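You operate a simulated robot arm through the tools that you are given. There is no shell and no other tool.

Carry out the task below with a simulated robot arm. There is one attempt and no reset: what you move stays moved.

Task
Tip the pegs back in the bin, then pack, tag and stack the crate that the tag names.
Fine: the empty box goes in it; it ends on the other crate; spill nothing. Set down upright: peg box.

The check looks at the end state, three seconds after you hand in, the way a careful person would. Anything else that was tipped, shoved, dropped, spilled or broken makes it a failure.

Robot
A 7-joint arm with a three-finger gripper, fixed in place. Base frame: the origin is at the foot of the arm, x ahead of it, y to its left, z up; the work surface is at about z = 720. Lengths are in mm, angles in degrees, forces in N, time in s.
Its first joint turns from -166.0 to 166.0 degrees. Payload 2.69 kg.
The TCP is the grasp point between the finger pads, 30 mm short of the fingertips. In the tool frame z runs along the fingers and y along their closing line. Largest opening 128 mm; the body of the gripper starts 117 mm behind the TCP.
Orientation is told as [roll, pitch, yaw] about the base's x, y, z axes, in that order, counted from this pose: with the fingers straight down and closing along the base's y, the tool's x points along the base's -x, its y along +y and its z along -z.

Tools
- The arm moves only by the tool move_arm. Its argument "steps" is a list of rows, each a list of 3 entries, a list of its own where there are three numbers: the shift along the base's x, y, z in mm, then the turn, a rotation vector about the base's x, y, z in degrees, then the finger opening in mm, from 0 to 128. In form: [[[tx, ty, tz], [rx, ry, rz], jaw], ...]. A call has 1 to 20 rows; each row is the pose to reach, as a shift and turn from the pose commanded when the call began. Each row takes 0.2 s and may step no farther than 50 mm and 8.6 degrees from the row before; otherwise, or with a gripper value out of range, the whole call is refused. Where a pose cannot be reached the arm comes as near as it can. A force on the tool above 90 N (or 10 N above the force at the start of the call, whichever is more), or a blocked arm, ends the call early, and 0.2 s more pass. The fingers move at their own pace and stop on an object; they squeeze with about 35 N. The grip force told is the motor's: it shows also when the fingers shut on nothing. Time passes only in rows, and 0.2 s behind the last, so rows that repeat a pose let the fingers close. The reply holds the time, the measured pose of the TCP, the force on the tool along the base axes, the opening and the grip force, in the units named above and with some noise, with the torque about the TCP (base axes, N m) and any sound that the robot's microphone picked up.
- Cameras (640 x 400 px; columns grow to the right, rows downward): "scene" is fixed at [50.4, 650.8, 1566.2]; the picture's right is [-0.24, -0.97, 0.00], its down [-0.68, 0.17, -0.71] and it looks along [0.69, -0.17, -0.70] (base axes); focal length 338 px, centre (320, 200). "wrist" rides on the gripper at [58, 54, -131] in the tool frame; the picture's right is [-0.68, 0.74, 0.00], its down [-0.62, -0.56, -0.55] and it looks along [-0.40, -0.37, 0.84] (tool axes); focal length 234 px, centre (320, 200). There is no depth. A picture from a camera that has moved, and an enlarged one, comes with that camera's place and axes in the base frame and with its lens.
- snapshot(camera): a new picture of that camera. It takes no simulated time.
- move_column(by): slides the trunk up (or, below 0, down) by that many mm; the arm rides with it, the base frame stays. It gives what a move gives, with no picture.
- close_up(camera, box): a new picture of the part [left, top, right, bottom] of that camera's present view, enlarged. It takes no simulated time.
- finish_job(): hands the job in; it is judged then, once.

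Nothing tells you positions but the pictures and the camera data. Unless the task says otherwise, let go and move clear before handing in.

The tools are called as a command line: name --argument value ..., lists and objects as JSON in quotes. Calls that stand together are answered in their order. move_arm: Moves the arm, as the interface text tells. Its arguments: {"type":"object","properties":{"steps":{"type":"array"}},"required":["steps"]} The other tools are called the same way: move_column (by) slides the trunk up or down; snapshot (camera) takes a picture; close_up (camera, box) takes an enlarged picture of a part of a camera's view; finish_job () hands the job in.

At the start:

```text
time: 0.0
tcp_pos: [423.1, 553.7, 1266.9]
orientation: [0.0, 0.0, 0.0]
wrist_force: [-0.9, -0.4, -0.7]
ft_torque: [0.01, 0.0, -0.01]
width: 127.8
gripper_force: 0.0
trunk travel left (down, up): [-150.0, 200.0]
```

scene: 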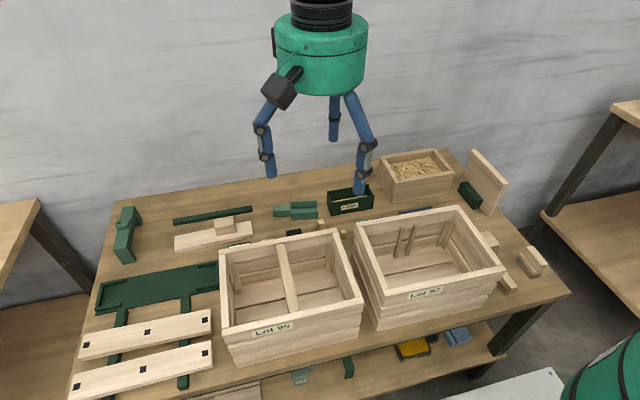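
wrist: 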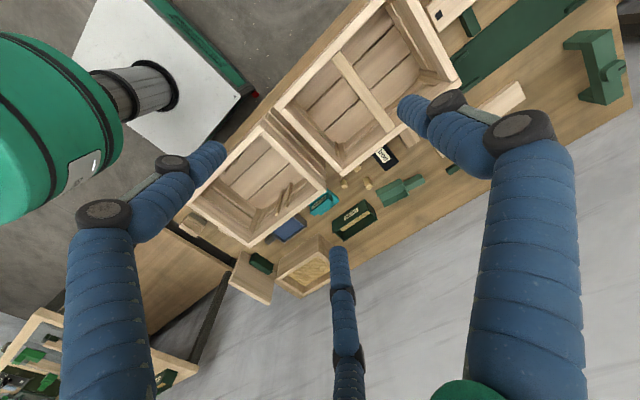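

I see two crates (labelled like LOT 96 / LOT 92), a peg box with a label, a bin of pegs, and loose items between them. I'll look closer before moving.

close_up --camera "scene" --box '[260, 140, 420, 240]'

close_up --camera "scene" --box '[360, 130, 560, 255]'

close_up --camera "scene" --box '[210, 220, 370, 370]'

close_up --camera "scene" --box '[350, 200, 510, 330]'

close_up --camera "scene" --box '[70, 180, 270, 400]'

close_up --camera "wrist" --box '[300, 130, 440, 250]'

close_up --camera "wrist" --box '[220, 180, 380, 300]'

```text
4.00 times, centred on (340, 190) of scene
camera zoom: at [50.4, 650.8, 1566.2], right [-0.24, -0.97, 0.0], down [-0.68, 0.17, -0.71], along [0.69, -0.17, -0.7], focal length 1352 px, centre (240, 240)
```

zoom: 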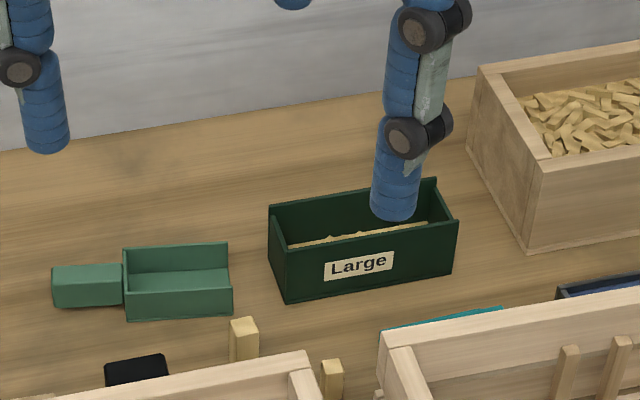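

```text
3.20 times, centred on (460, 192) of scene
camera zoom: at [50.4, 650.8, 1566.2], right [-0.24, -0.97, 0.0], down [-0.68, 0.17, -0.71], along [0.69, -0.17, -0.7], focal length 1082 px, centre (-128, 224)
```

zoom: 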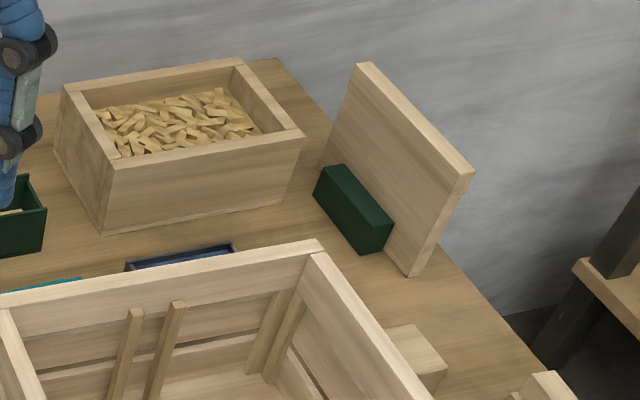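

```text
2.67 times, centred on (290, 295) of scene
camera zoom: at [50.4, 650.8, 1566.2], right [-0.24, -0.97, 0.0], down [-0.68, 0.17, -0.71], along [0.69, -0.17, -0.7], focal length 901 px, centre (400, -53)
```

zoom: 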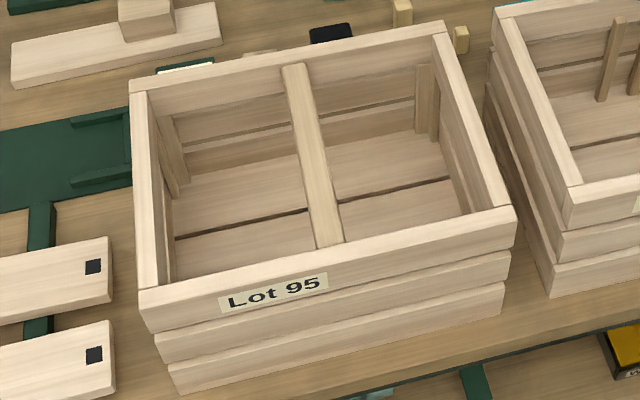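

```text
3.08 times, centred on (430, 265) of scene
camera zoom: at [50.4, 650.8, 1566.2], right [-0.24, -0.97, 0.0], down [-0.68, 0.17, -0.71], along [0.69, -0.17, -0.7], focal length 1040 px, centre (-18, 0)
```

zoom: 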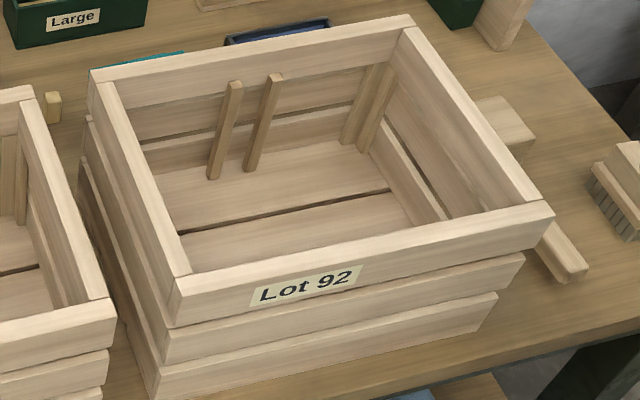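

```text
1.82 times, centred on (170, 290) of scene
camera zoom: at [50.4, 650.8, 1566.2], right [-0.24, -0.97, 0.0], down [-0.68, 0.17, -0.71], along [0.69, -0.17, -0.7], focal length 615 px, centre (593, 36)
```

zoom: 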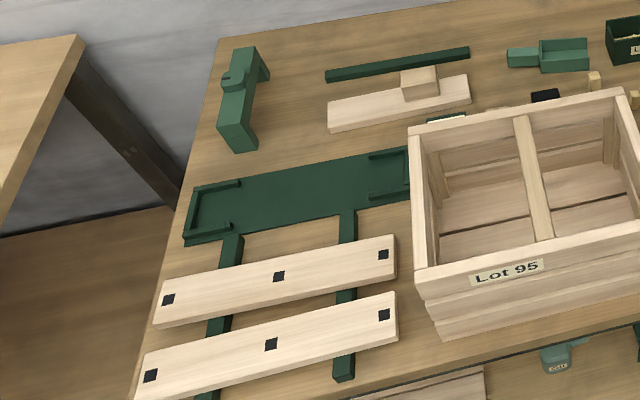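

```text
3.33 times, centred on (370, 190) of wrist
camera zoom: at [363.8, 608.9, 1397.9], right [0.68, 0.74, 0.0], down [0.62, -0.56, 0.55], along [0.4, -0.37, -0.84], focal length 781 px, centre (153, 233)
```

zoom: 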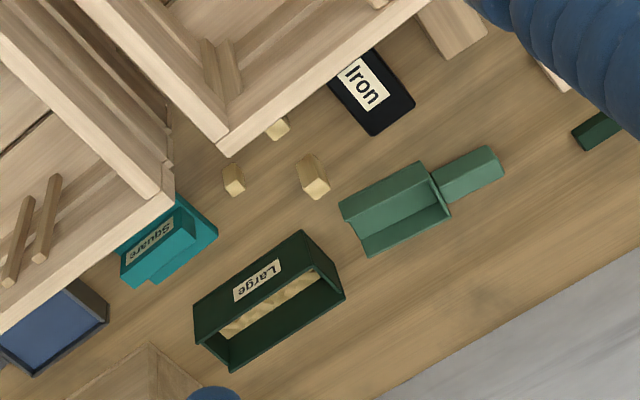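

```text
3.33 times, centred on (300, 240) of wrist
camera zoom: at [363.8, 608.9, 1397.9], right [0.68, 0.74, 0.0], down [0.62, -0.56, 0.55], along [0.4, -0.37, -0.84], focal length 781 px, centre (387, 67)
```

zoom: 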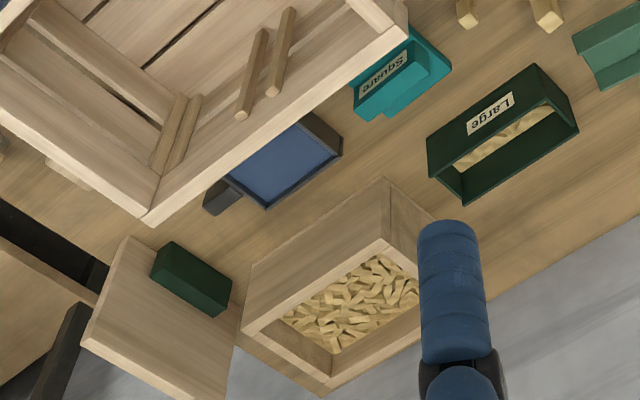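

Next I move the hand to look behind the crates for the tag and other small items. Crate tops are around z≈920, so staying above 1100 is safe.

move_arm --steps '[[[20, 36, -30], [0, 0, 0], 127], [[40, 72, -60], [0, 0, 0], 127], [[60, 108, -90], [0, 0, 0], 127], [[80, 146, -110], [0, 0, 0], 127]]'

snapshot --camera "wrist"

snapshot --camera "scene"

```text
refused: row 1 steps farther than a row can; nothing moved
```

```text
taken
camera wrist: at [363.8, 608.9, 1397.9], right [0.68, 0.74, 0.0], down [0.62, -0.56, 0.55], along [0.4, -0.37, -0.84], focal length 234 px, centre (320, 200)
```

wrist: 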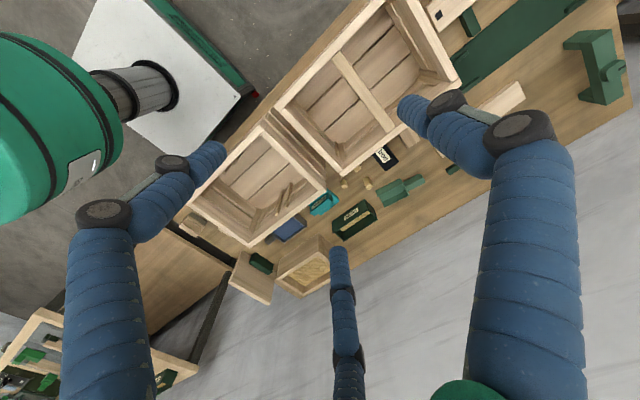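

```text
taken
```

scene: 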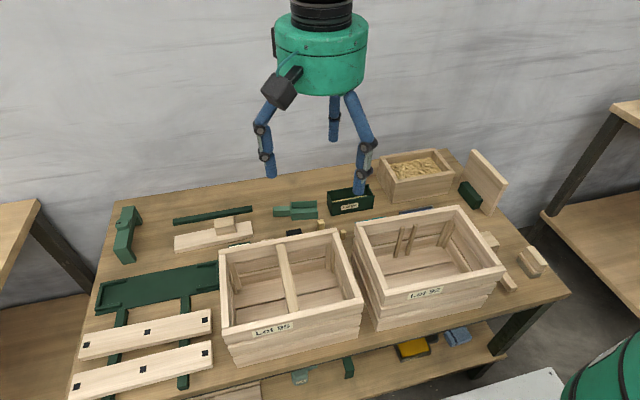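

The first row was slightly over 50 mm. I'll redo it in smaller steps, and also close the fingers once to see how they actually move, since the pictures show three.

move_arm --steps '[[[16, 30, -22], [0, 0, 0], 127], [[32, 60, -44], [0, 0, 0], 127], [[48, 90, -66], [0, 0, 0], 127], [[64, 120, -88], [0, 0, 0], 127], [[80, 146, -110], [0, 0, 0], 127]]'

snapshot --camera "wrist"

snapshot --camera "scene"

move_arm --steps '[[[0, 0, 0], [0, 0, 0], 60], [[0, 0, 0], [0, 0, 0], 30], [[0, 0, 0], [0, 0, 0], 30]]'

snapshot --camera "wrist"

snapshot --camera "scene"

```text
time: 1.2
tcp_pos: [503.0, 704.4, 1158.1]
orientation: [0.1, 0.0, 0.0]
wrist_force: [-0.4, 0.2, -0.2]
ft_torque: [0.01, -0.02, 0.01]
width: 126.9
gripper_force: 0.0
trunk travel left (down, up): [-150.0, 200.0]
```

```text
taken
camera wrist: at [443.6, 757.7, 1288.3], right [0.68, 0.74, 0.0], down [0.62, -0.56, 0.55], along [0.4, -0.37, -0.84], focal length 234 px, centre (320, 200)
```

wrist: 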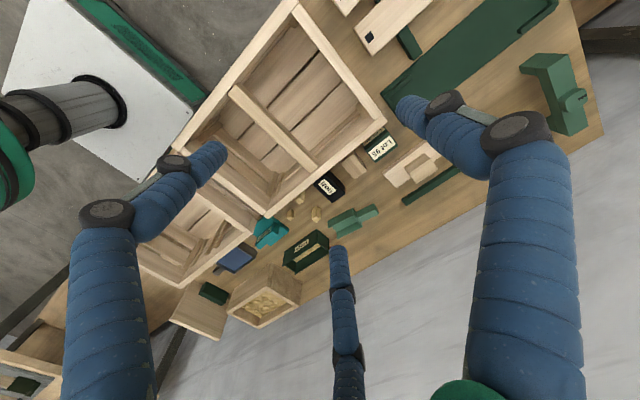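

```text
taken
```

scene: 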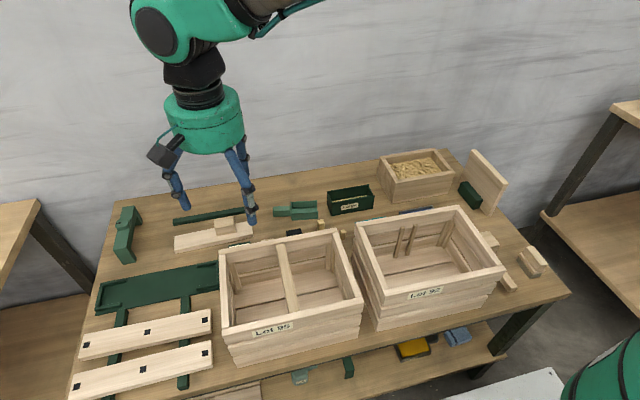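

```text
time: 2.0
tcp_pos: [501.9, 702.3, 1157.3]
orientation: [0.1, 0.0, 0.1]
wrist_force: [-0.1, 0.0, -1.3]
ft_torque: [-0.02, 0.0, 0.02]
width: 29.8
gripper_force: 0.0
trunk travel left (down, up): [-150.0, 200.0]
```

```text
taken
camera wrist: at [443.4, 757.1, 1288.9], right [0.68, 0.74, 0.0], down [0.62, -0.57, 0.55], along [0.4, -0.37, -0.84], focal length 234 px, centre (320, 200)
```

wrist: 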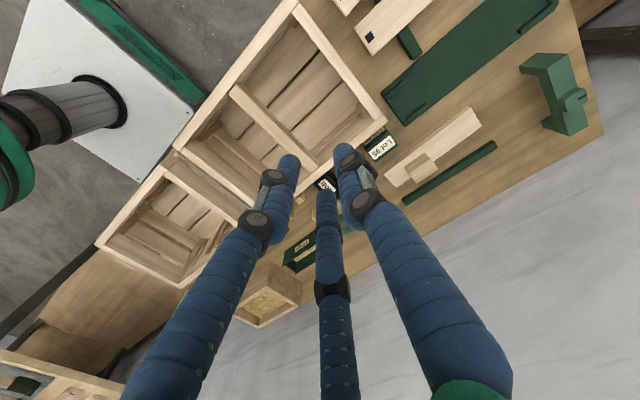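

```text
taken
```

scene: 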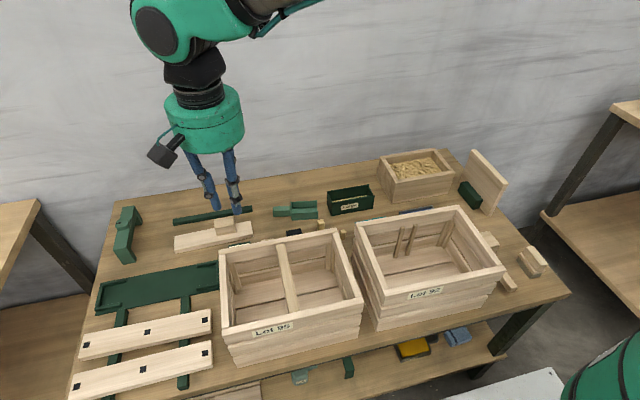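

close_up --camera "wrist" --box '[300, 110, 460, 210]'

close_up --camera "scene" --box '[160, 190, 260, 260]'

close_up --camera "scene" --box '[210, 330, 480, 400]'

```text
4.00 times, centred on (380, 160) of wrist
camera zoom: at [443.4, 757.1, 1288.9], right [0.68, 0.74, 0.0], down [0.62, -0.57, 0.55], along [0.4, -0.37, -0.84], focal length 937 px, centre (80, 360)
```

zoom: 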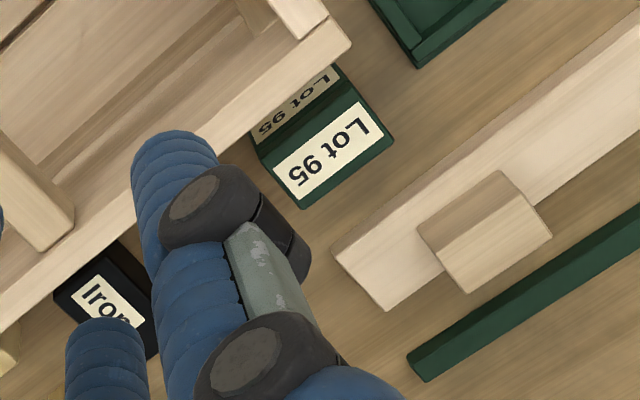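

```text
5.71 times, centred on (210, 225) of scene
camera zoom: at [50.4, 650.8, 1566.2], right [-0.24, -0.97, 0.0], down [-0.68, 0.17, -0.71], along [0.69, -0.17, -0.7], focal length 1932 px, centre (949, 57)
```

zoom: 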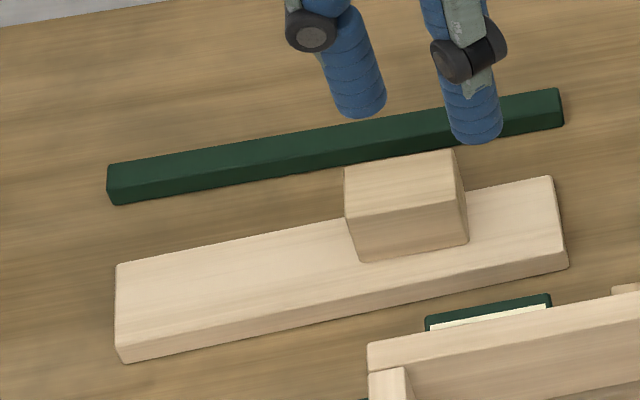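

```text
2.37 times, centred on (345, 365) of scene
camera zoom: at [50.4, 650.8, 1566.2], right [-0.24, -0.97, 0.0], down [-0.68, 0.17, -0.71], along [0.69, -0.17, -0.7], focal length 801 px, centre (261, -191)
```

zoom: 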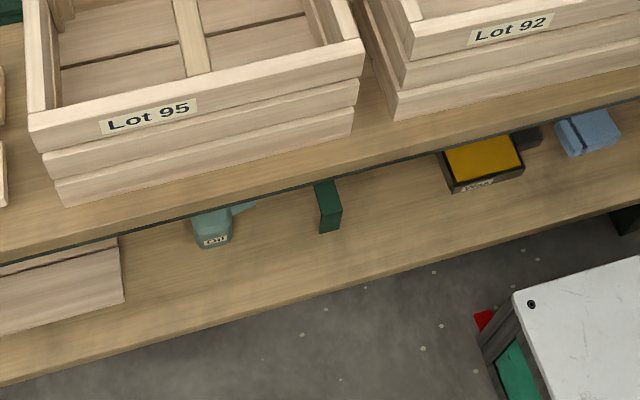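

The tag is a small green block reading "Lot 95", standing behind the Lot 95 crate, so crate 95 (with the cross bar) is the one to pack, tag and stack on crate 92. I'll take closer looks at the crate's bar, the tag and the peg box.

close_up --camera "wrist" --box '[170, 0, 390, 140]'

move_arm --steps '[[[30, -20, -30], [0, 0, 0], 30], [[60, -40, -60], [0, 0, 0], 30], [[90, -60, -80], [0, 0, 0], 30], [[120, -60, -80], [0, 0, 0], 30], [[150, -60, -80], [0, 0, 0], 30]]'

snapshot --camera "wrist"

```text
2.86 times, centred on (280, 70) of wrist
camera zoom: at [443.4, 757.1, 1288.9], right [0.68, 0.74, 0.0], down [0.62, -0.57, 0.55], along [0.4, -0.37, -0.84], focal length 669 px, centre (434, 571)
```

zoom: 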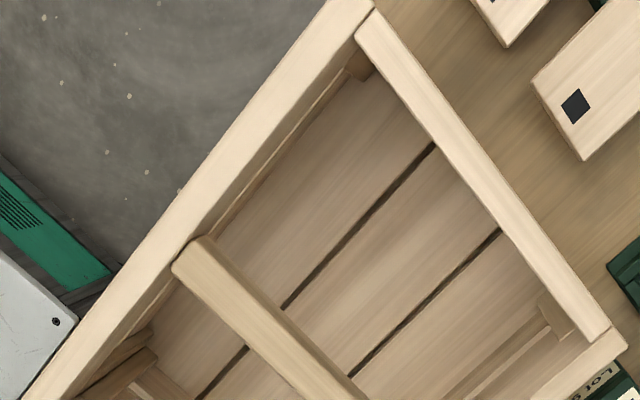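

```text
time: 3.2
tcp_pos: [653.8, 640.6, 1077.5]
orientation: [0.0, 0.0, 0.1]
wrist_force: [0.3, 0.2, -0.6]
ft_torque: [0.02, -0.04, 0.0]
width: 29.9
gripper_force: 0.2
trunk travel left (down, up): [-150.0, 200.0]
```

```text
taken
camera wrist: at [595.4, 695.4, 1208.4], right [0.68, 0.74, 0.0], down [0.62, -0.56, 0.55], along [0.4, -0.37, -0.84], focal length 234 px, centre (320, 200)
```

wrist: 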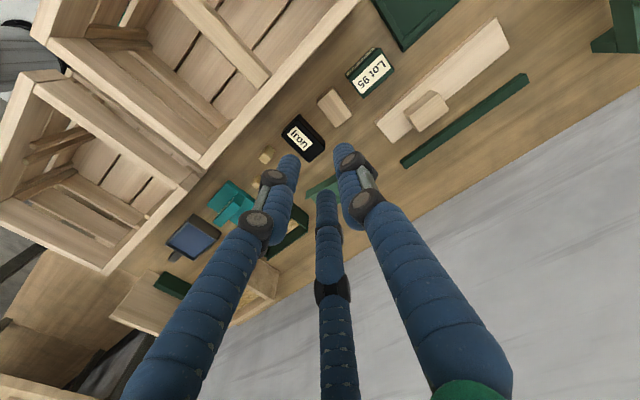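

close_up --camera "wrist" --box '[310, 30, 420, 110]'

close_up --camera "wrist" --box '[150, 130, 300, 260]'

close_up --camera "wrist" --box '[30, 0, 280, 180]'

```text
5.00 times, centred on (365, 70) of wrist
camera zoom: at [595.4, 695.4, 1208.4], right [0.68, 0.74, 0.0], down [0.62, -0.56, 0.55], along [0.4, -0.37, -0.84], focal length 1171 px, centre (95, 850)
```

zoom: 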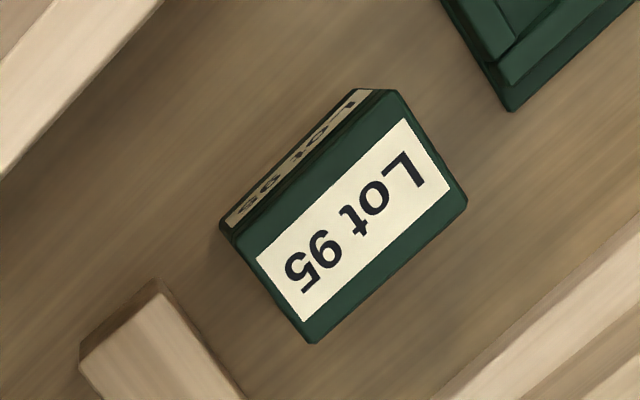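

```text
3.08 times, centred on (225, 195) of wrist
camera zoom: at [595.4, 695.4, 1208.4], right [0.68, 0.74, 0.0], down [0.62, -0.56, 0.55], along [0.4, -0.37, -0.84], focal length 720 px, centre (612, 215)
```

zoom: 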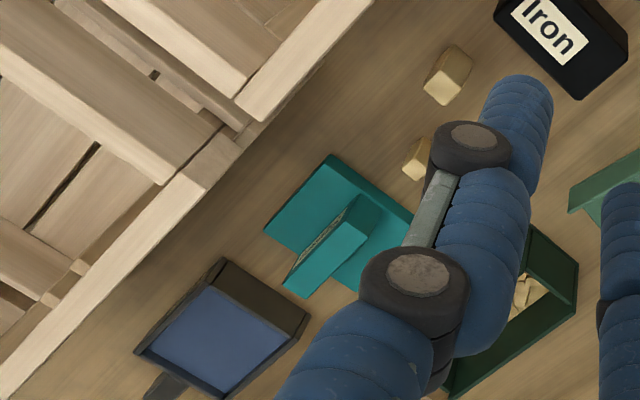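

```text
2.22 times, centred on (155, 90) of wrist
camera zoom: at [595.4, 695.4, 1208.4], right [0.68, 0.74, 0.0], down [0.62, -0.56, 0.55], along [0.4, -0.37, -0.84], focal length 520 px, centre (687, 444)
```

zoom: 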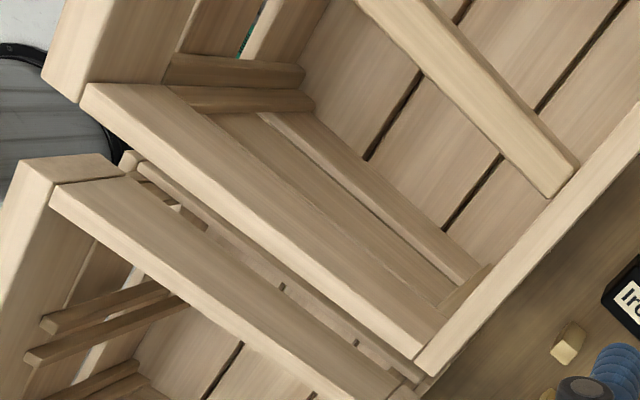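

The tag's body and underside aren't clear yet. I'll turn the hand in free air to view it (and later the box) from the side; this also tests the wrist range.

move_arm --steps '[[[0, 0, 0], [0, 0, 8.5], 60], [[0, 0, 0], [0, 0, 17], 100], [[0, 0, 0], [0, 0, 25.5], 127], [[0, 0, 0], [0, 0, 34], 127], [[0, 0, 0], [0, 0, 42.5], 127], [[0, 0, 0], [0, 0, 51], 127], [[0, 0, 0], [0, 0, 59.5], 127], [[0, 0, 0], [0, 0, 68], 127], [[0, 0, 0], [0, 0, 76.5], 127], [[0, 0, 0], [0, 0, 85], 127], [[0, 0, 0], [0, 0, 93.5], 127], [[0, 0, 0], [0, 0, 102], 127], [[0, 0, 0], [0, 0, 110.5], 127], [[0, 0, 0], [0, 0, 119], 127], [[0, 0, 0], [0, 0, 127], 127], [[0, 0, 0], [0, 0, 133], 127]]'

snapshot --camera "wrist"

```text
time: 6.6
tcp_pos: [652.5, 640.8, 1077.2]
orientation: [0.0, 0.0, 133.2]
wrist_force: [0.1, 0.0, -0.1]
ft_torque: [0.0, -0.03, -0.01]
width: 127.1
gripper_force: 0.1
trunk travel left (down, up): [-150.0, 200.0]
```

```text
taken
camera wrist: at [653.7, 561.8, 1208.2], right [-1.0, -0.01, 0.0], down [-0.01, 0.84, 0.55], along [-0.01, 0.55, -0.84], focal length 234 px, centre (320, 200)
```

wrist: 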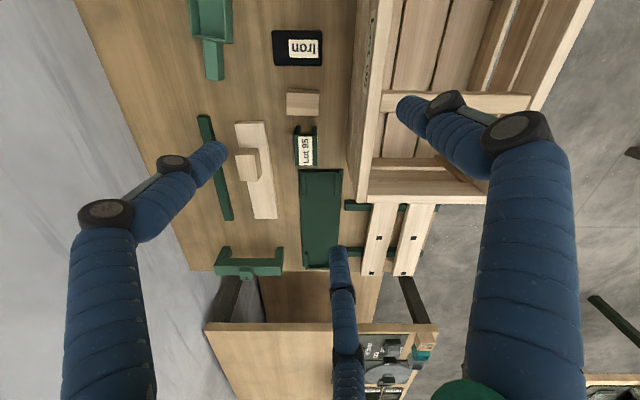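

move_arm --steps '[[[10, 0, -20], [7, 0, 0], 127], [[20, 0, -40], [14, 0, 0], 127], [[30, -10, -60], [21, 0, 0], 127], [[40, -20, -90], [28, 0, 0], 127], [[40, -30, -120], [35, 0, 0], 127], [[40, -40, -140], [40, 0, 0], 127]]'

snapshot --camera "wrist"

close_up --camera "wrist" --box '[240, 30, 400, 130]'

snapshot --camera "scene"

```text
time: 8.0
tcp_pos: [693.4, 601.8, 938.5]
orientation: [-30.0, -28.0, 140.7]
wrist_force: [0.5, -0.2, 0.2]
ft_torque: [-0.06, 0.01, 0.02]
width: 127.0
gripper_force: 0.0
trunk travel left (down, up): [-150.0, 200.0]
```

```text
taken
camera wrist: at [694.3, 456.8, 987.5], right [-1.0, -0.01, -0.01], down [-0.01, 0.29, 0.96], along [0.0, 0.96, -0.29], focal length 234 px, centre (320, 200)
```

wrist: 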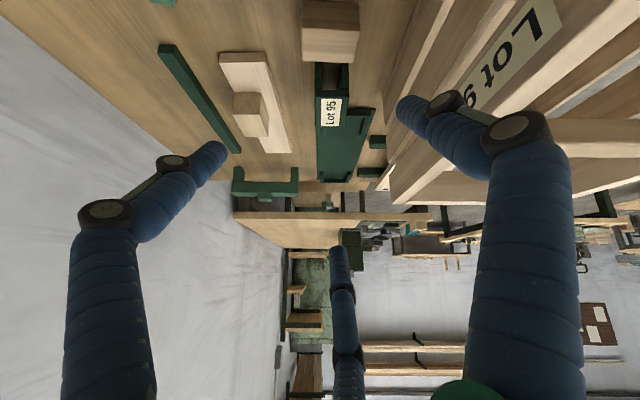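

```text
4.00 times, centred on (320, 80) of wrist
camera zoom: at [694.3, 456.8, 987.5], right [-1.0, -0.01, -0.01], down [-0.01, 0.29, 0.96], along [0.0, 0.96, -0.29], focal length 937 px, centre (320, 680)
```

zoom: 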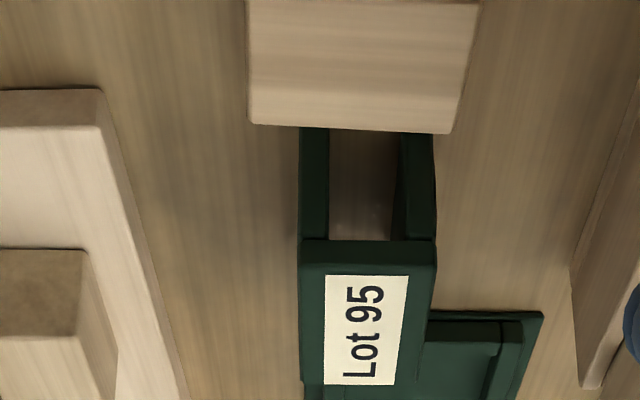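

```text
taken
```

scene: 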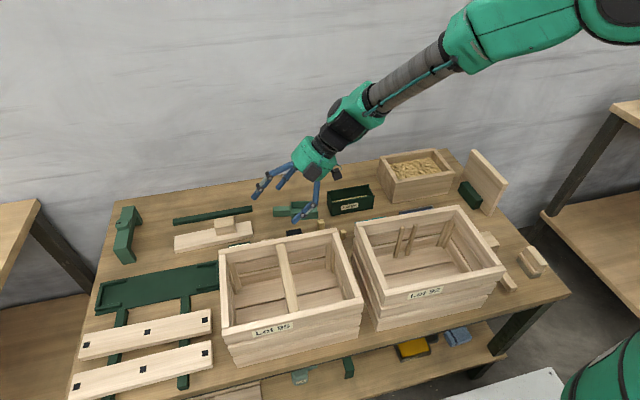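

close_up --camera "wrist" --box '[305, 55, 365, 95]'

close_up --camera "scene" --box '[215, 225, 295, 275]'

close_up --camera "scene" --box '[290, 220, 370, 310]'

close_up --camera "scene" --box '[210, 290, 310, 370]'

```text
10.00 times, centred on (335, 75) of wrist
camera zoom: at [694.3, 456.8, 987.5], right [-1.0, -0.01, -0.01], down [-0.01, 0.29, 0.96], along [0.0, 0.96, -0.29], focal length 2342 px, centre (170, 1450)
```

zoom: 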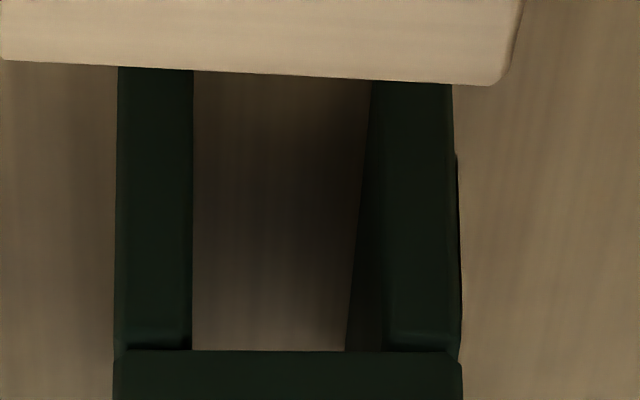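

```text
8.00 times, centred on (255, 250) of scene
camera zoom: at [50.4, 650.8, 1566.2], right [-0.24, -0.97, 0.0], down [-0.68, 0.17, -0.71], along [0.69, -0.17, -0.7], focal length 2704 px, centre (840, -200)
```

zoom: 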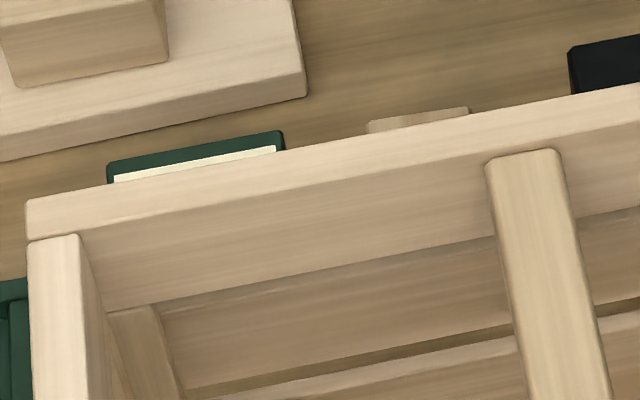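

```text
4.44 times, centred on (330, 265) of scene
camera zoom: at [50.4, 650.8, 1566.2], right [-0.24, -0.97, 0.0], down [-0.68, 0.17, -0.71], along [0.69, -0.17, -0.7], focal length 1502 px, centre (276, -89)
```

zoom: 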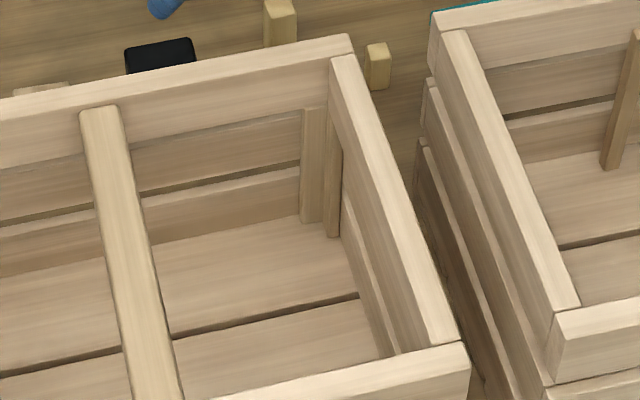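

```text
5.00 times, centred on (260, 330) of scene
camera zoom: at [50.4, 650.8, 1566.2], right [-0.24, -0.97, 0.0], down [-0.68, 0.17, -0.71], along [0.69, -0.17, -0.7], focal length 1690 px, centre (620, -450)
```

zoom: 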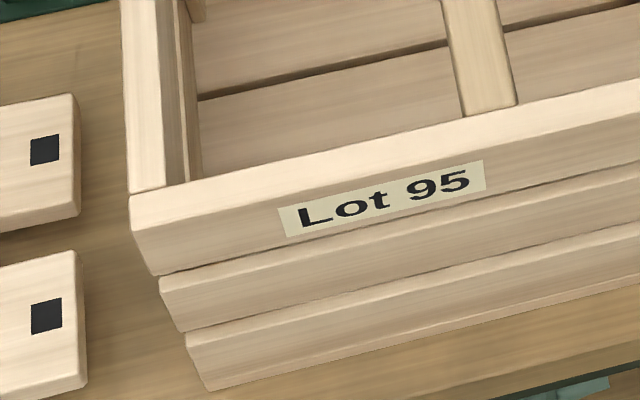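

The tag is an inverted-U saddle (slot ≈24 mm, along y) that should hang over the crate's ≈17 mm rim. Now I'll go back to vertical and look at the peg box and bin from above.

move_arm --steps '[[[0, 0, 30], [-8, 0, 0], 127], [[0, 0, 60], [-16, 0, 0], 127], [[0, 0, 90], [-24, 0, 0], 127], [[0, -20, 120], [-32, 0, 0], 127], [[0, -40, 140], [-40, 0, 0], 127]]'

move_arm --steps '[[[5, -20, 0], [0, 0, -8.5], 127], [[10, -40, 0], [0, 0, -17], 127], [[15, -60, 0], [0, 0, -25.5], 127], [[20, -80, 0], [0, 0, -34], 127], [[25, -100, 0], [0, 0, -42.5], 127], [[30, -120, 0], [0, 0, -51], 127], [[35, -140, 0], [0, 0, -59.5], 127], [[40, -160, 0], [0, 0, -68], 127], [[45, -180, 0], [0, 0, -76.5], 127], [[50, -210, 0], [0, 0, -85], 127], [[55, -230, 0], [0, 0, -90], 127]]'

snapshot --camera "wrist"

close_up --camera "wrist" --box '[240, 20, 420, 140]'

```text
time: 9.2
tcp_pos: [694.6, 562.0, 1075.7]
orientation: [0.0, 0.2, 133.1]
wrist_force: [-0.9, 0.2, 0.0]
ft_torque: [0.07, -0.03, -0.03]
width: 127.0
gripper_force: 0.0
trunk travel left (down, up): [-150.0, 200.0]
```

```text
time: 11.6
tcp_pos: [748.4, 328.4, 1078.0]
orientation: [-0.1, 0.0, 42.8]
wrist_force: [-0.2, -0.1, 0.3]
ft_torque: [0.01, -0.06, -0.01]
width: 127.2
gripper_force: 0.1
trunk travel left (down, up): [-150.0, 200.0]
```

```text
taken
camera wrist: at [669.1, 328.9, 1209.1], right [-0.01, 1.0, 0.0], down [0.84, 0.01, 0.55], along [0.55, 0.0, -0.84], focal length 234 px, centre (320, 200)
```

wrist: 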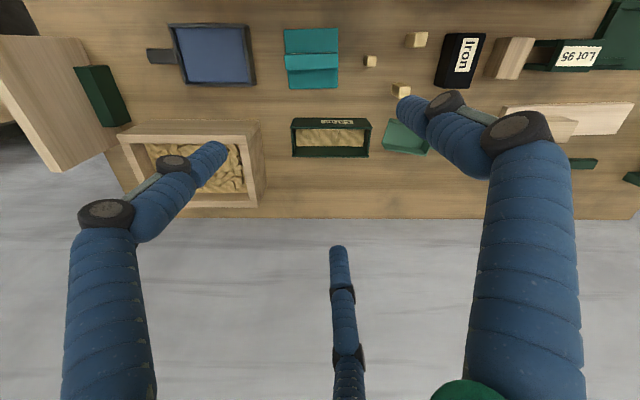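

```text
3.33 times, centred on (330, 80) of wrist
camera zoom: at [669.1, 328.9, 1209.1], right [-0.01, 1.0, 0.0], down [0.84, 0.01, 0.55], along [0.55, 0.0, -0.84], focal length 781 px, centre (287, 600)
```

zoom: 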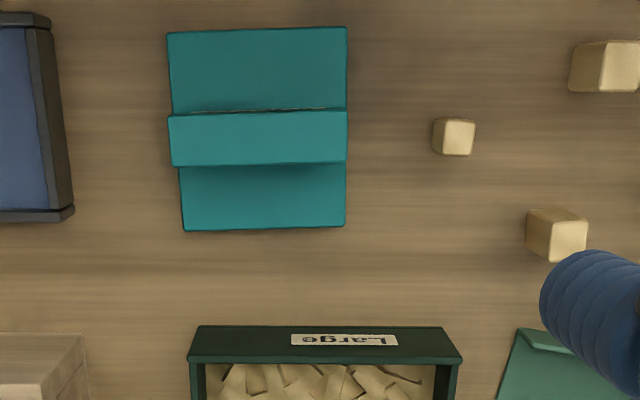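

close_up --camera "wrist" --box '[270, 100, 390, 175]'

close_up --camera "wrist" --box '[100, 100, 280, 220]'

close_up --camera "scene" --box '[310, 170, 390, 220]'

```text
5.33 times, centred on (330, 138) of wrist
camera zoom: at [669.1, 328.9, 1209.1], right [-0.01, 1.0, 0.0], down [0.84, 0.01, 0.55], along [0.55, 0.0, -0.84], focal length 1249 px, centre (267, 533)
```

zoom: 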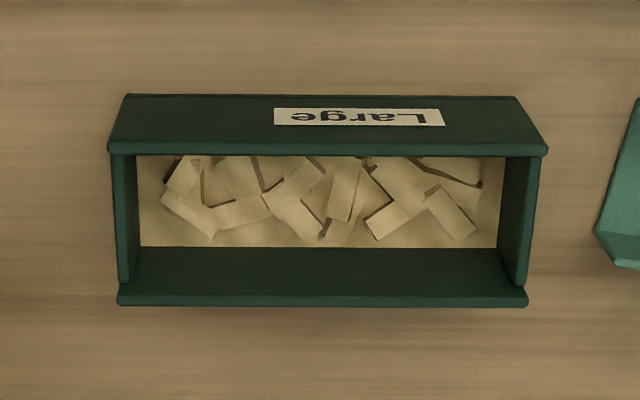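

```text
3.33 times, centred on (190, 160) of wrist
camera zoom: at [669.1, 328.9, 1209.1], right [-0.01, 1.0, 0.0], down [0.84, 0.01, 0.55], along [0.55, 0.0, -0.84], focal length 781 px, centre (753, 333)
```

zoom: 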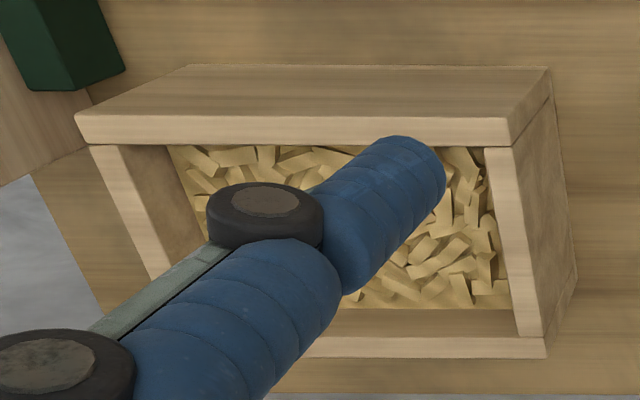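

```text
8.00 times, centred on (350, 195) of scene
camera zoom: at [50.4, 650.8, 1566.2], right [-0.24, -0.97, 0.0], down [-0.68, 0.17, -0.71], along [0.69, -0.17, -0.7], focal length 2704 px, centre (80, 240)
```

zoom: 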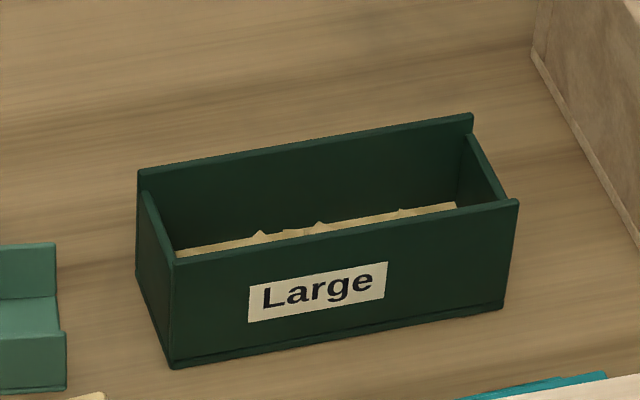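

Peg box: x≈789–846, y≈275–421, top z≈788. Bin: x≈794–939, y≈-12–203, top z≈820. I plan to grip the box across its width with the tool tilted 45° (hand leaning to +y), then roll it over the bin; first I test these poses in free air.

move_arm --steps '[[[10, 5, 0], [0, 0, 8], 127], [[20, 10, 0], [0, 0, 16], 127], [[30, 15, -10], [0, 0, 24], 127], [[40, 20, -20], [0, 0, 32], 127], [[50, 20, -30], [0, 0, 40], 127], [[60, 20, -40], [0, 0, 47.2], 127]]'

move_arm --steps '[[[8, 0, -20], [-7.5, 0, 0], 127], [[8, 0, -40], [-15, 0, 0], 127], [[8, 0, -60], [-22.5, 0, 0], 127], [[8, 0, -80], [-30, 0, 0], 127], [[8, 0, -100], [-37.5, 0, 0], 127], [[8, 0, -120], [-45, 0, 0], 127], [[8, 0, -120], [-45, 0, 0], 127]]'

snapshot --camera "wrist"

snapshot --camera "scene"

```text
time: 13.0
tcp_pos: [808.0, 351.2, 1036.3]
orientation: [0.1, 0.1, 90.4]
wrist_force: [0.2, 0.5, 0.8]
ft_torque: [-0.01, -0.01, 0.03]
width: 126.9
gripper_force: 0.0
trunk travel left (down, up): [-150.0, 200.0]
```

```text
time: 14.6
tcp_pos: [816.8, 352.0, 913.8]
orientation: [0.3, 45.1, 90.4]
wrist_force: [0.6, -0.2, -1.1]
ft_torque: [-0.11, 0.03, -0.02]
width: 127.0
gripper_force: 0.0
trunk travel left (down, up): [-150.0, 200.0]
```

```text
taken
camera wrist: at [763.3, 403.6, 1048.7], right [-0.74, 0.47, -0.48], down [0.56, 0.83, -0.05], along [0.37, -0.31, -0.88], focal length 234 px, centre (320, 200)
```

wrist: 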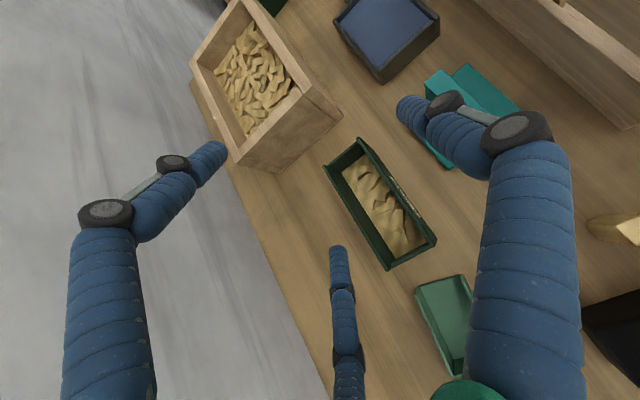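

```text
taken
```

scene: 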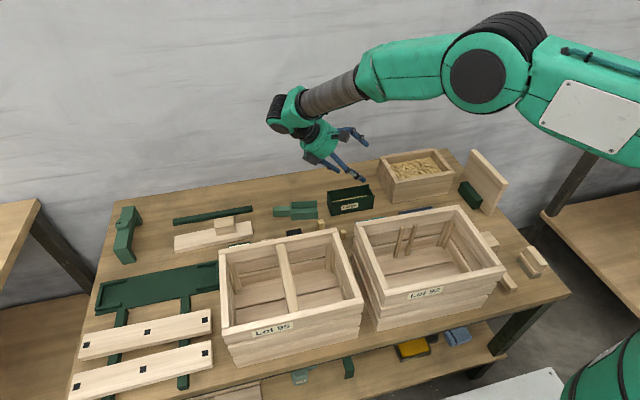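

The arm holds that pose fine. Now I test the pouring motion above the bin, empty-handed.

move_arm --steps '[[[8, -40, 10], [0, 0, 0], 127], [[16, -80, 20], [0, 0, 0], 127], [[24, -120, 30], [0, 0, 0], 127], [[32, -160, 40], [0, 0, 0], 127], [[40, -200, 45], [0, 0, 0], 127], [[49, -245, 50], [0, 0, 0], 127]]'

move_arm --steps '[[[0, 0, 0], [0, 7.5, 3.1], 127], [[0, 0, 0], [0, 15, 6.2], 127], [[0, 0, 0], [0, 22.5, 9.3], 127], [[0, 0, 0], [0, 30, 12.4], 127], [[0, 0, 0], [0, 37.5, 15.5], 127], [[0, 0, 0], [0, 45, 18.6], 127], [[0, 0, 0], [0, 52.5, 21.7], 127], [[0, 0, 0], [0, 60, 24.8], 127], [[0, 0, 0], [0, 67.5, 27.9], 127], [[0, 0, 0], [0, 75, 31], 127], [[0, 0, 0], [0, 83.2, 34.4], 127]]'

snapshot --camera "scene"

```text
time: 16.0
tcp_pos: [863.2, 106.5, 964.4]
orientation: [0.1, 44.8, 90.3]
wrist_force: [0.0, 0.3, -0.3]
ft_torque: [-0.03, 0.01, 0.0]
width: 126.9
gripper_force: 0.0
trunk travel left (down, up): [-150.0, 200.0]
```

```text
refused: row 11 steps farther than a row can; nothing moved
```

```text
taken
```

scene: 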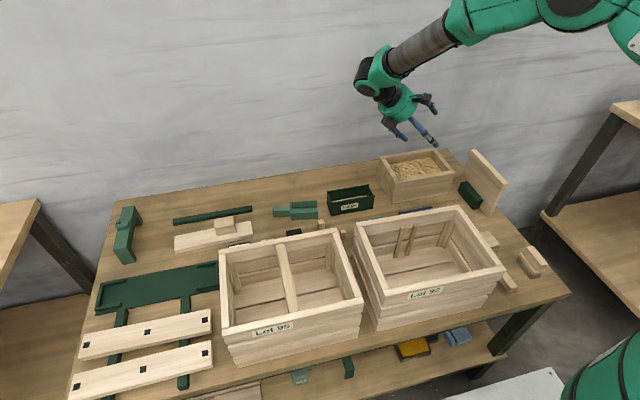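

move_arm --steps '[[[0, 0, 0], [0, 7.58, 3.14], 127], [[0, 0, 0], [0, 15.16, 6.28], 127], [[0, 0, 0], [0, 22.74, 9.42], 127], [[0, 0, 0], [0, 30.32, 12.56], 127], [[0, 0, 0], [0, 37.9, 15.7], 127], [[0, 0, 0], [0, 45.48, 18.84], 127], [[0, 0, 0], [0, 53.06, 21.98], 127], [[0, 0, 0], [0, 60.64, 25.12], 127], [[0, 0, 0], [0, 68.22, 28.26], 127], [[0, 0, 0], [0, 75.8, 31.4], 127], [[0, 0, 0], [0, 83.16, 34.45], 127]]'

snapshot --camera "scene"

```text
time: 18.4
tcp_pos: [865.5, 105.9, 966.9]
orientation: [69.0, -8.9, 159.2]
wrist_force: [-1.0, -0.4, 0.4]
ft_torque: [0.02, -0.01, 0.01]
width: 126.9
gripper_force: 0.1
trunk travel left (down, up): [-150.0, 200.0]
```

```text
taken
```

scene: 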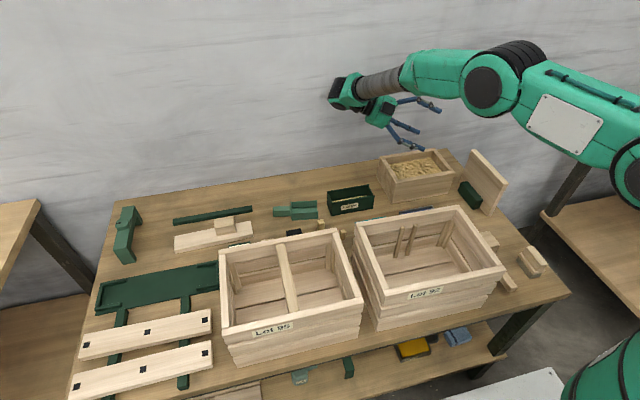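

move_arm --steps '[[[0, 0, 0], [0, 7.58, 3.14], 127], [[0, 0, 0], [0, 15.16, 6.28], 127], [[0, 0, 0], [0, 22.74, 9.42], 127], [[0, 0, 0], [0, 30.32, 12.56], 127], [[0, 0, 0], [0, 37.9, 15.7], 127], [[0, 0, 0], [0, 45.48, 18.84], 127], [[0, 0, 0], [0, 53.06, 21.98], 127], [[0, 0, 0], [0, 60.64, 25.12], 127], [[0, 0, 0], [0, 68.22, 28.26], 127], [[0, 0, 0], [0, 75.8, 31.4], 127], [[0, 0, 0], [0, 83.16, 34.45], 127]]'

snapshot --camera "scene"

snapshot --camera "wrist"

```text
time: 20.8
tcp_pos: [600.7, -5.3, 873.6]
orientation: [96.3, -78.1, 179.1]
wrist_force: [2.0, -0.4, -0.6]
ft_torque: [0.0, 0.02, -0.21]
width: 126.8
gripper_force: 0.1
out of reach, approached as far as the arm can: row 3, 4, 5, 6, 7, 8, 9, 10, 11
trunk travel left (down, up): [-150.0, 200.0]
```

```text
taken
```

scene: 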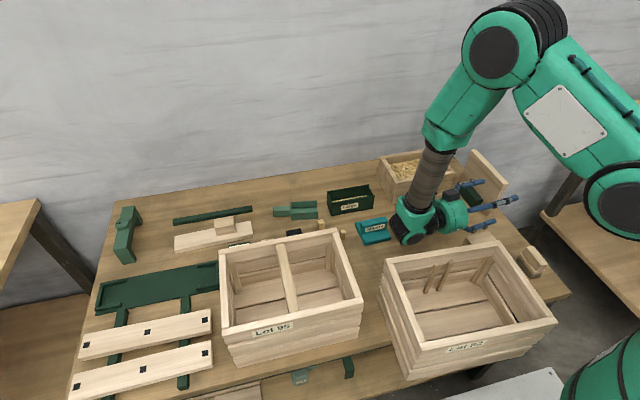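

```text
taken
camera wrist: at [652.6, 129.7, 824.5], right [0.58, 0.07, 0.81], down [-0.73, 0.5, 0.47], along [-0.37, -0.87, 0.34], focal length 234 px, centre (320, 200)
```

wrist: 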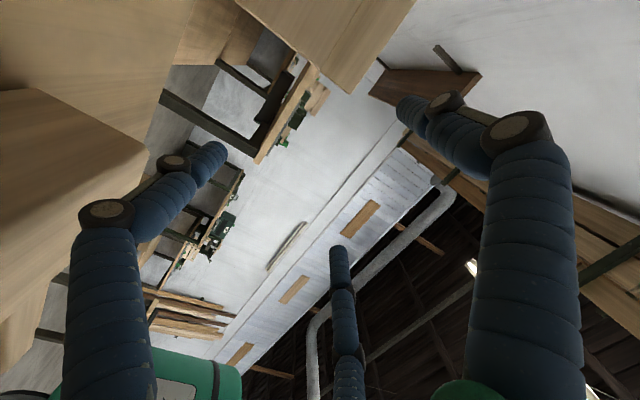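

The unreachable half of that test sent the arm off and it pushed crate 92. I'll stop and inspect exactly what moved before doing anything more.

close_up --camera "scene" --box '[350, 140, 590, 390]'

close_up --camera "scene" --box '[380, 150, 540, 250]'

```text
1.60 times, centred on (470, 265) of scene
camera zoom: at [50.4, 650.8, 1566.2], right [-0.24, -0.97, 0.0], down [-0.68, 0.17, -0.71], along [0.69, -0.17, -0.7], focal length 541 px, centre (80, 96)
```

zoom: 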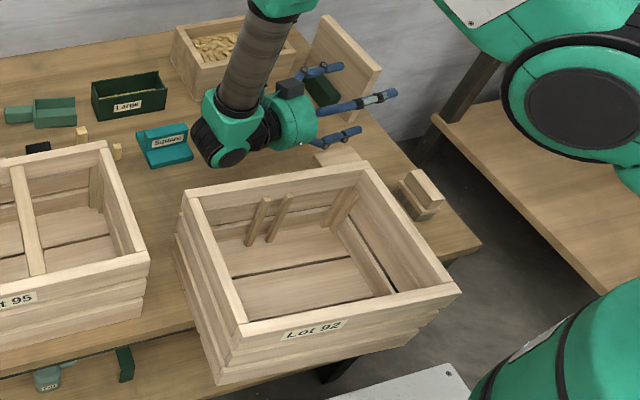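

```text
4.00 times, centred on (460, 200) of scene
camera zoom: at [50.4, 650.8, 1566.2], right [-0.24, -0.97, 0.0], down [-0.68, 0.17, -0.71], along [0.69, -0.17, -0.7], focal length 1352 px, centre (-240, 200)
```

zoom: 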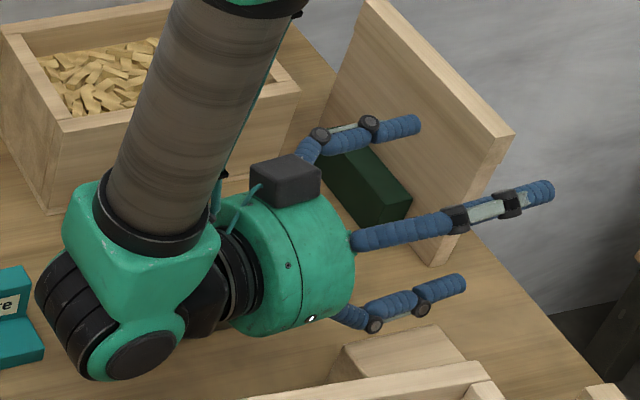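

Crate 92 has slid about 130 mm toward the front edge and now overhangs it, so it must be pulled back carefully. The safest way to free the arm is to lift everything straight up with the trunk.

move_column --by 150

snapshot --camera "scene"

```text
time: 22.6
tcp_pos: [597.2, -6.0, 1024.0]
orientation: [96.7, -78.2, 178.5]
wrist_force: [0.2, -0.5, -0.7]
ft_torque: [0.01, 0.0, 0.02]
width: 127.0
gripper_force: 0.0
trunk travel left (down, up): [-300.0, 50.0]
```

```text
taken
```

scene: 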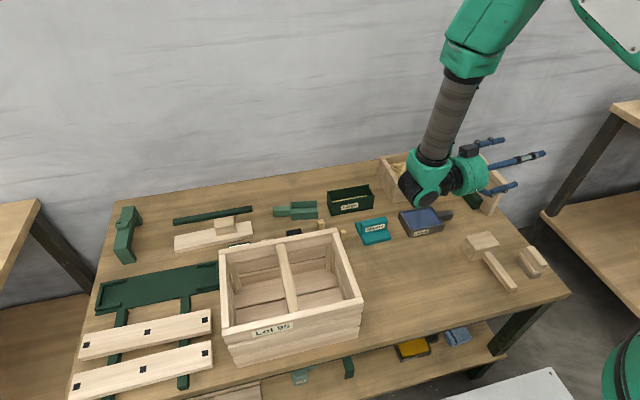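

Crate 92 is no longer on the table; it has gone over the front edge. I need to find where it ended up, so I start with a tiny move to learn what the commanded pose is now.

move_arm --steps '[[[0, 0, 10], [0, 0, 0], 127]]'

snapshot --camera "wrist"

close_up --camera "scene" --box '[360, 290, 640, 400]'

```text
time: 22.9
tcp_pos: [597.3, -6.0, 1035.0]
orientation: [96.9, -78.1, 178.5]
wrist_force: [-0.3, -1.3, 0.1]
ft_torque: [-0.02, 0.0, 0.0]
width: 127.3
gripper_force: 0.1
trunk travel left (down, up): [-300.0, 50.0]
```

```text
taken
camera wrist: at [649.8, 130.2, 984.6], right [0.58, 0.07, 0.81], down [-0.73, 0.5, 0.47], along [-0.37, -0.86, 0.34], focal length 234 px, centre (320, 200)
```

wrist: 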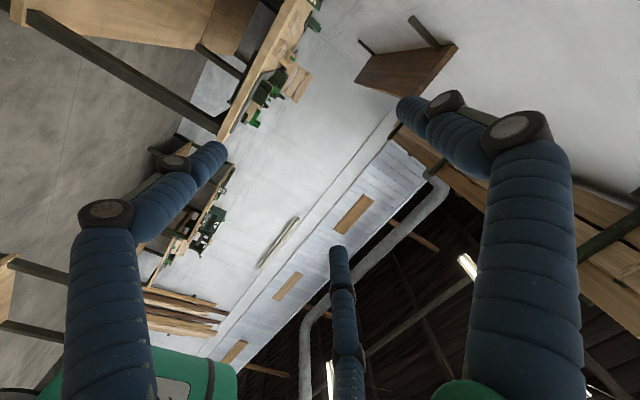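

```text
2.29 times, centred on (500, 345) of scene
camera zoom: at [50.4, 650.8, 1566.2], right [-0.24, -0.97, 0.0], down [-0.68, 0.17, -0.71], along [0.69, -0.17, -0.7], focal length 773 px, centre (-91, -131)
```

zoom: 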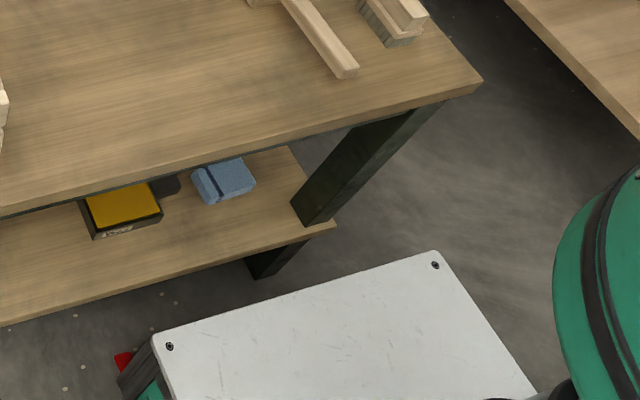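

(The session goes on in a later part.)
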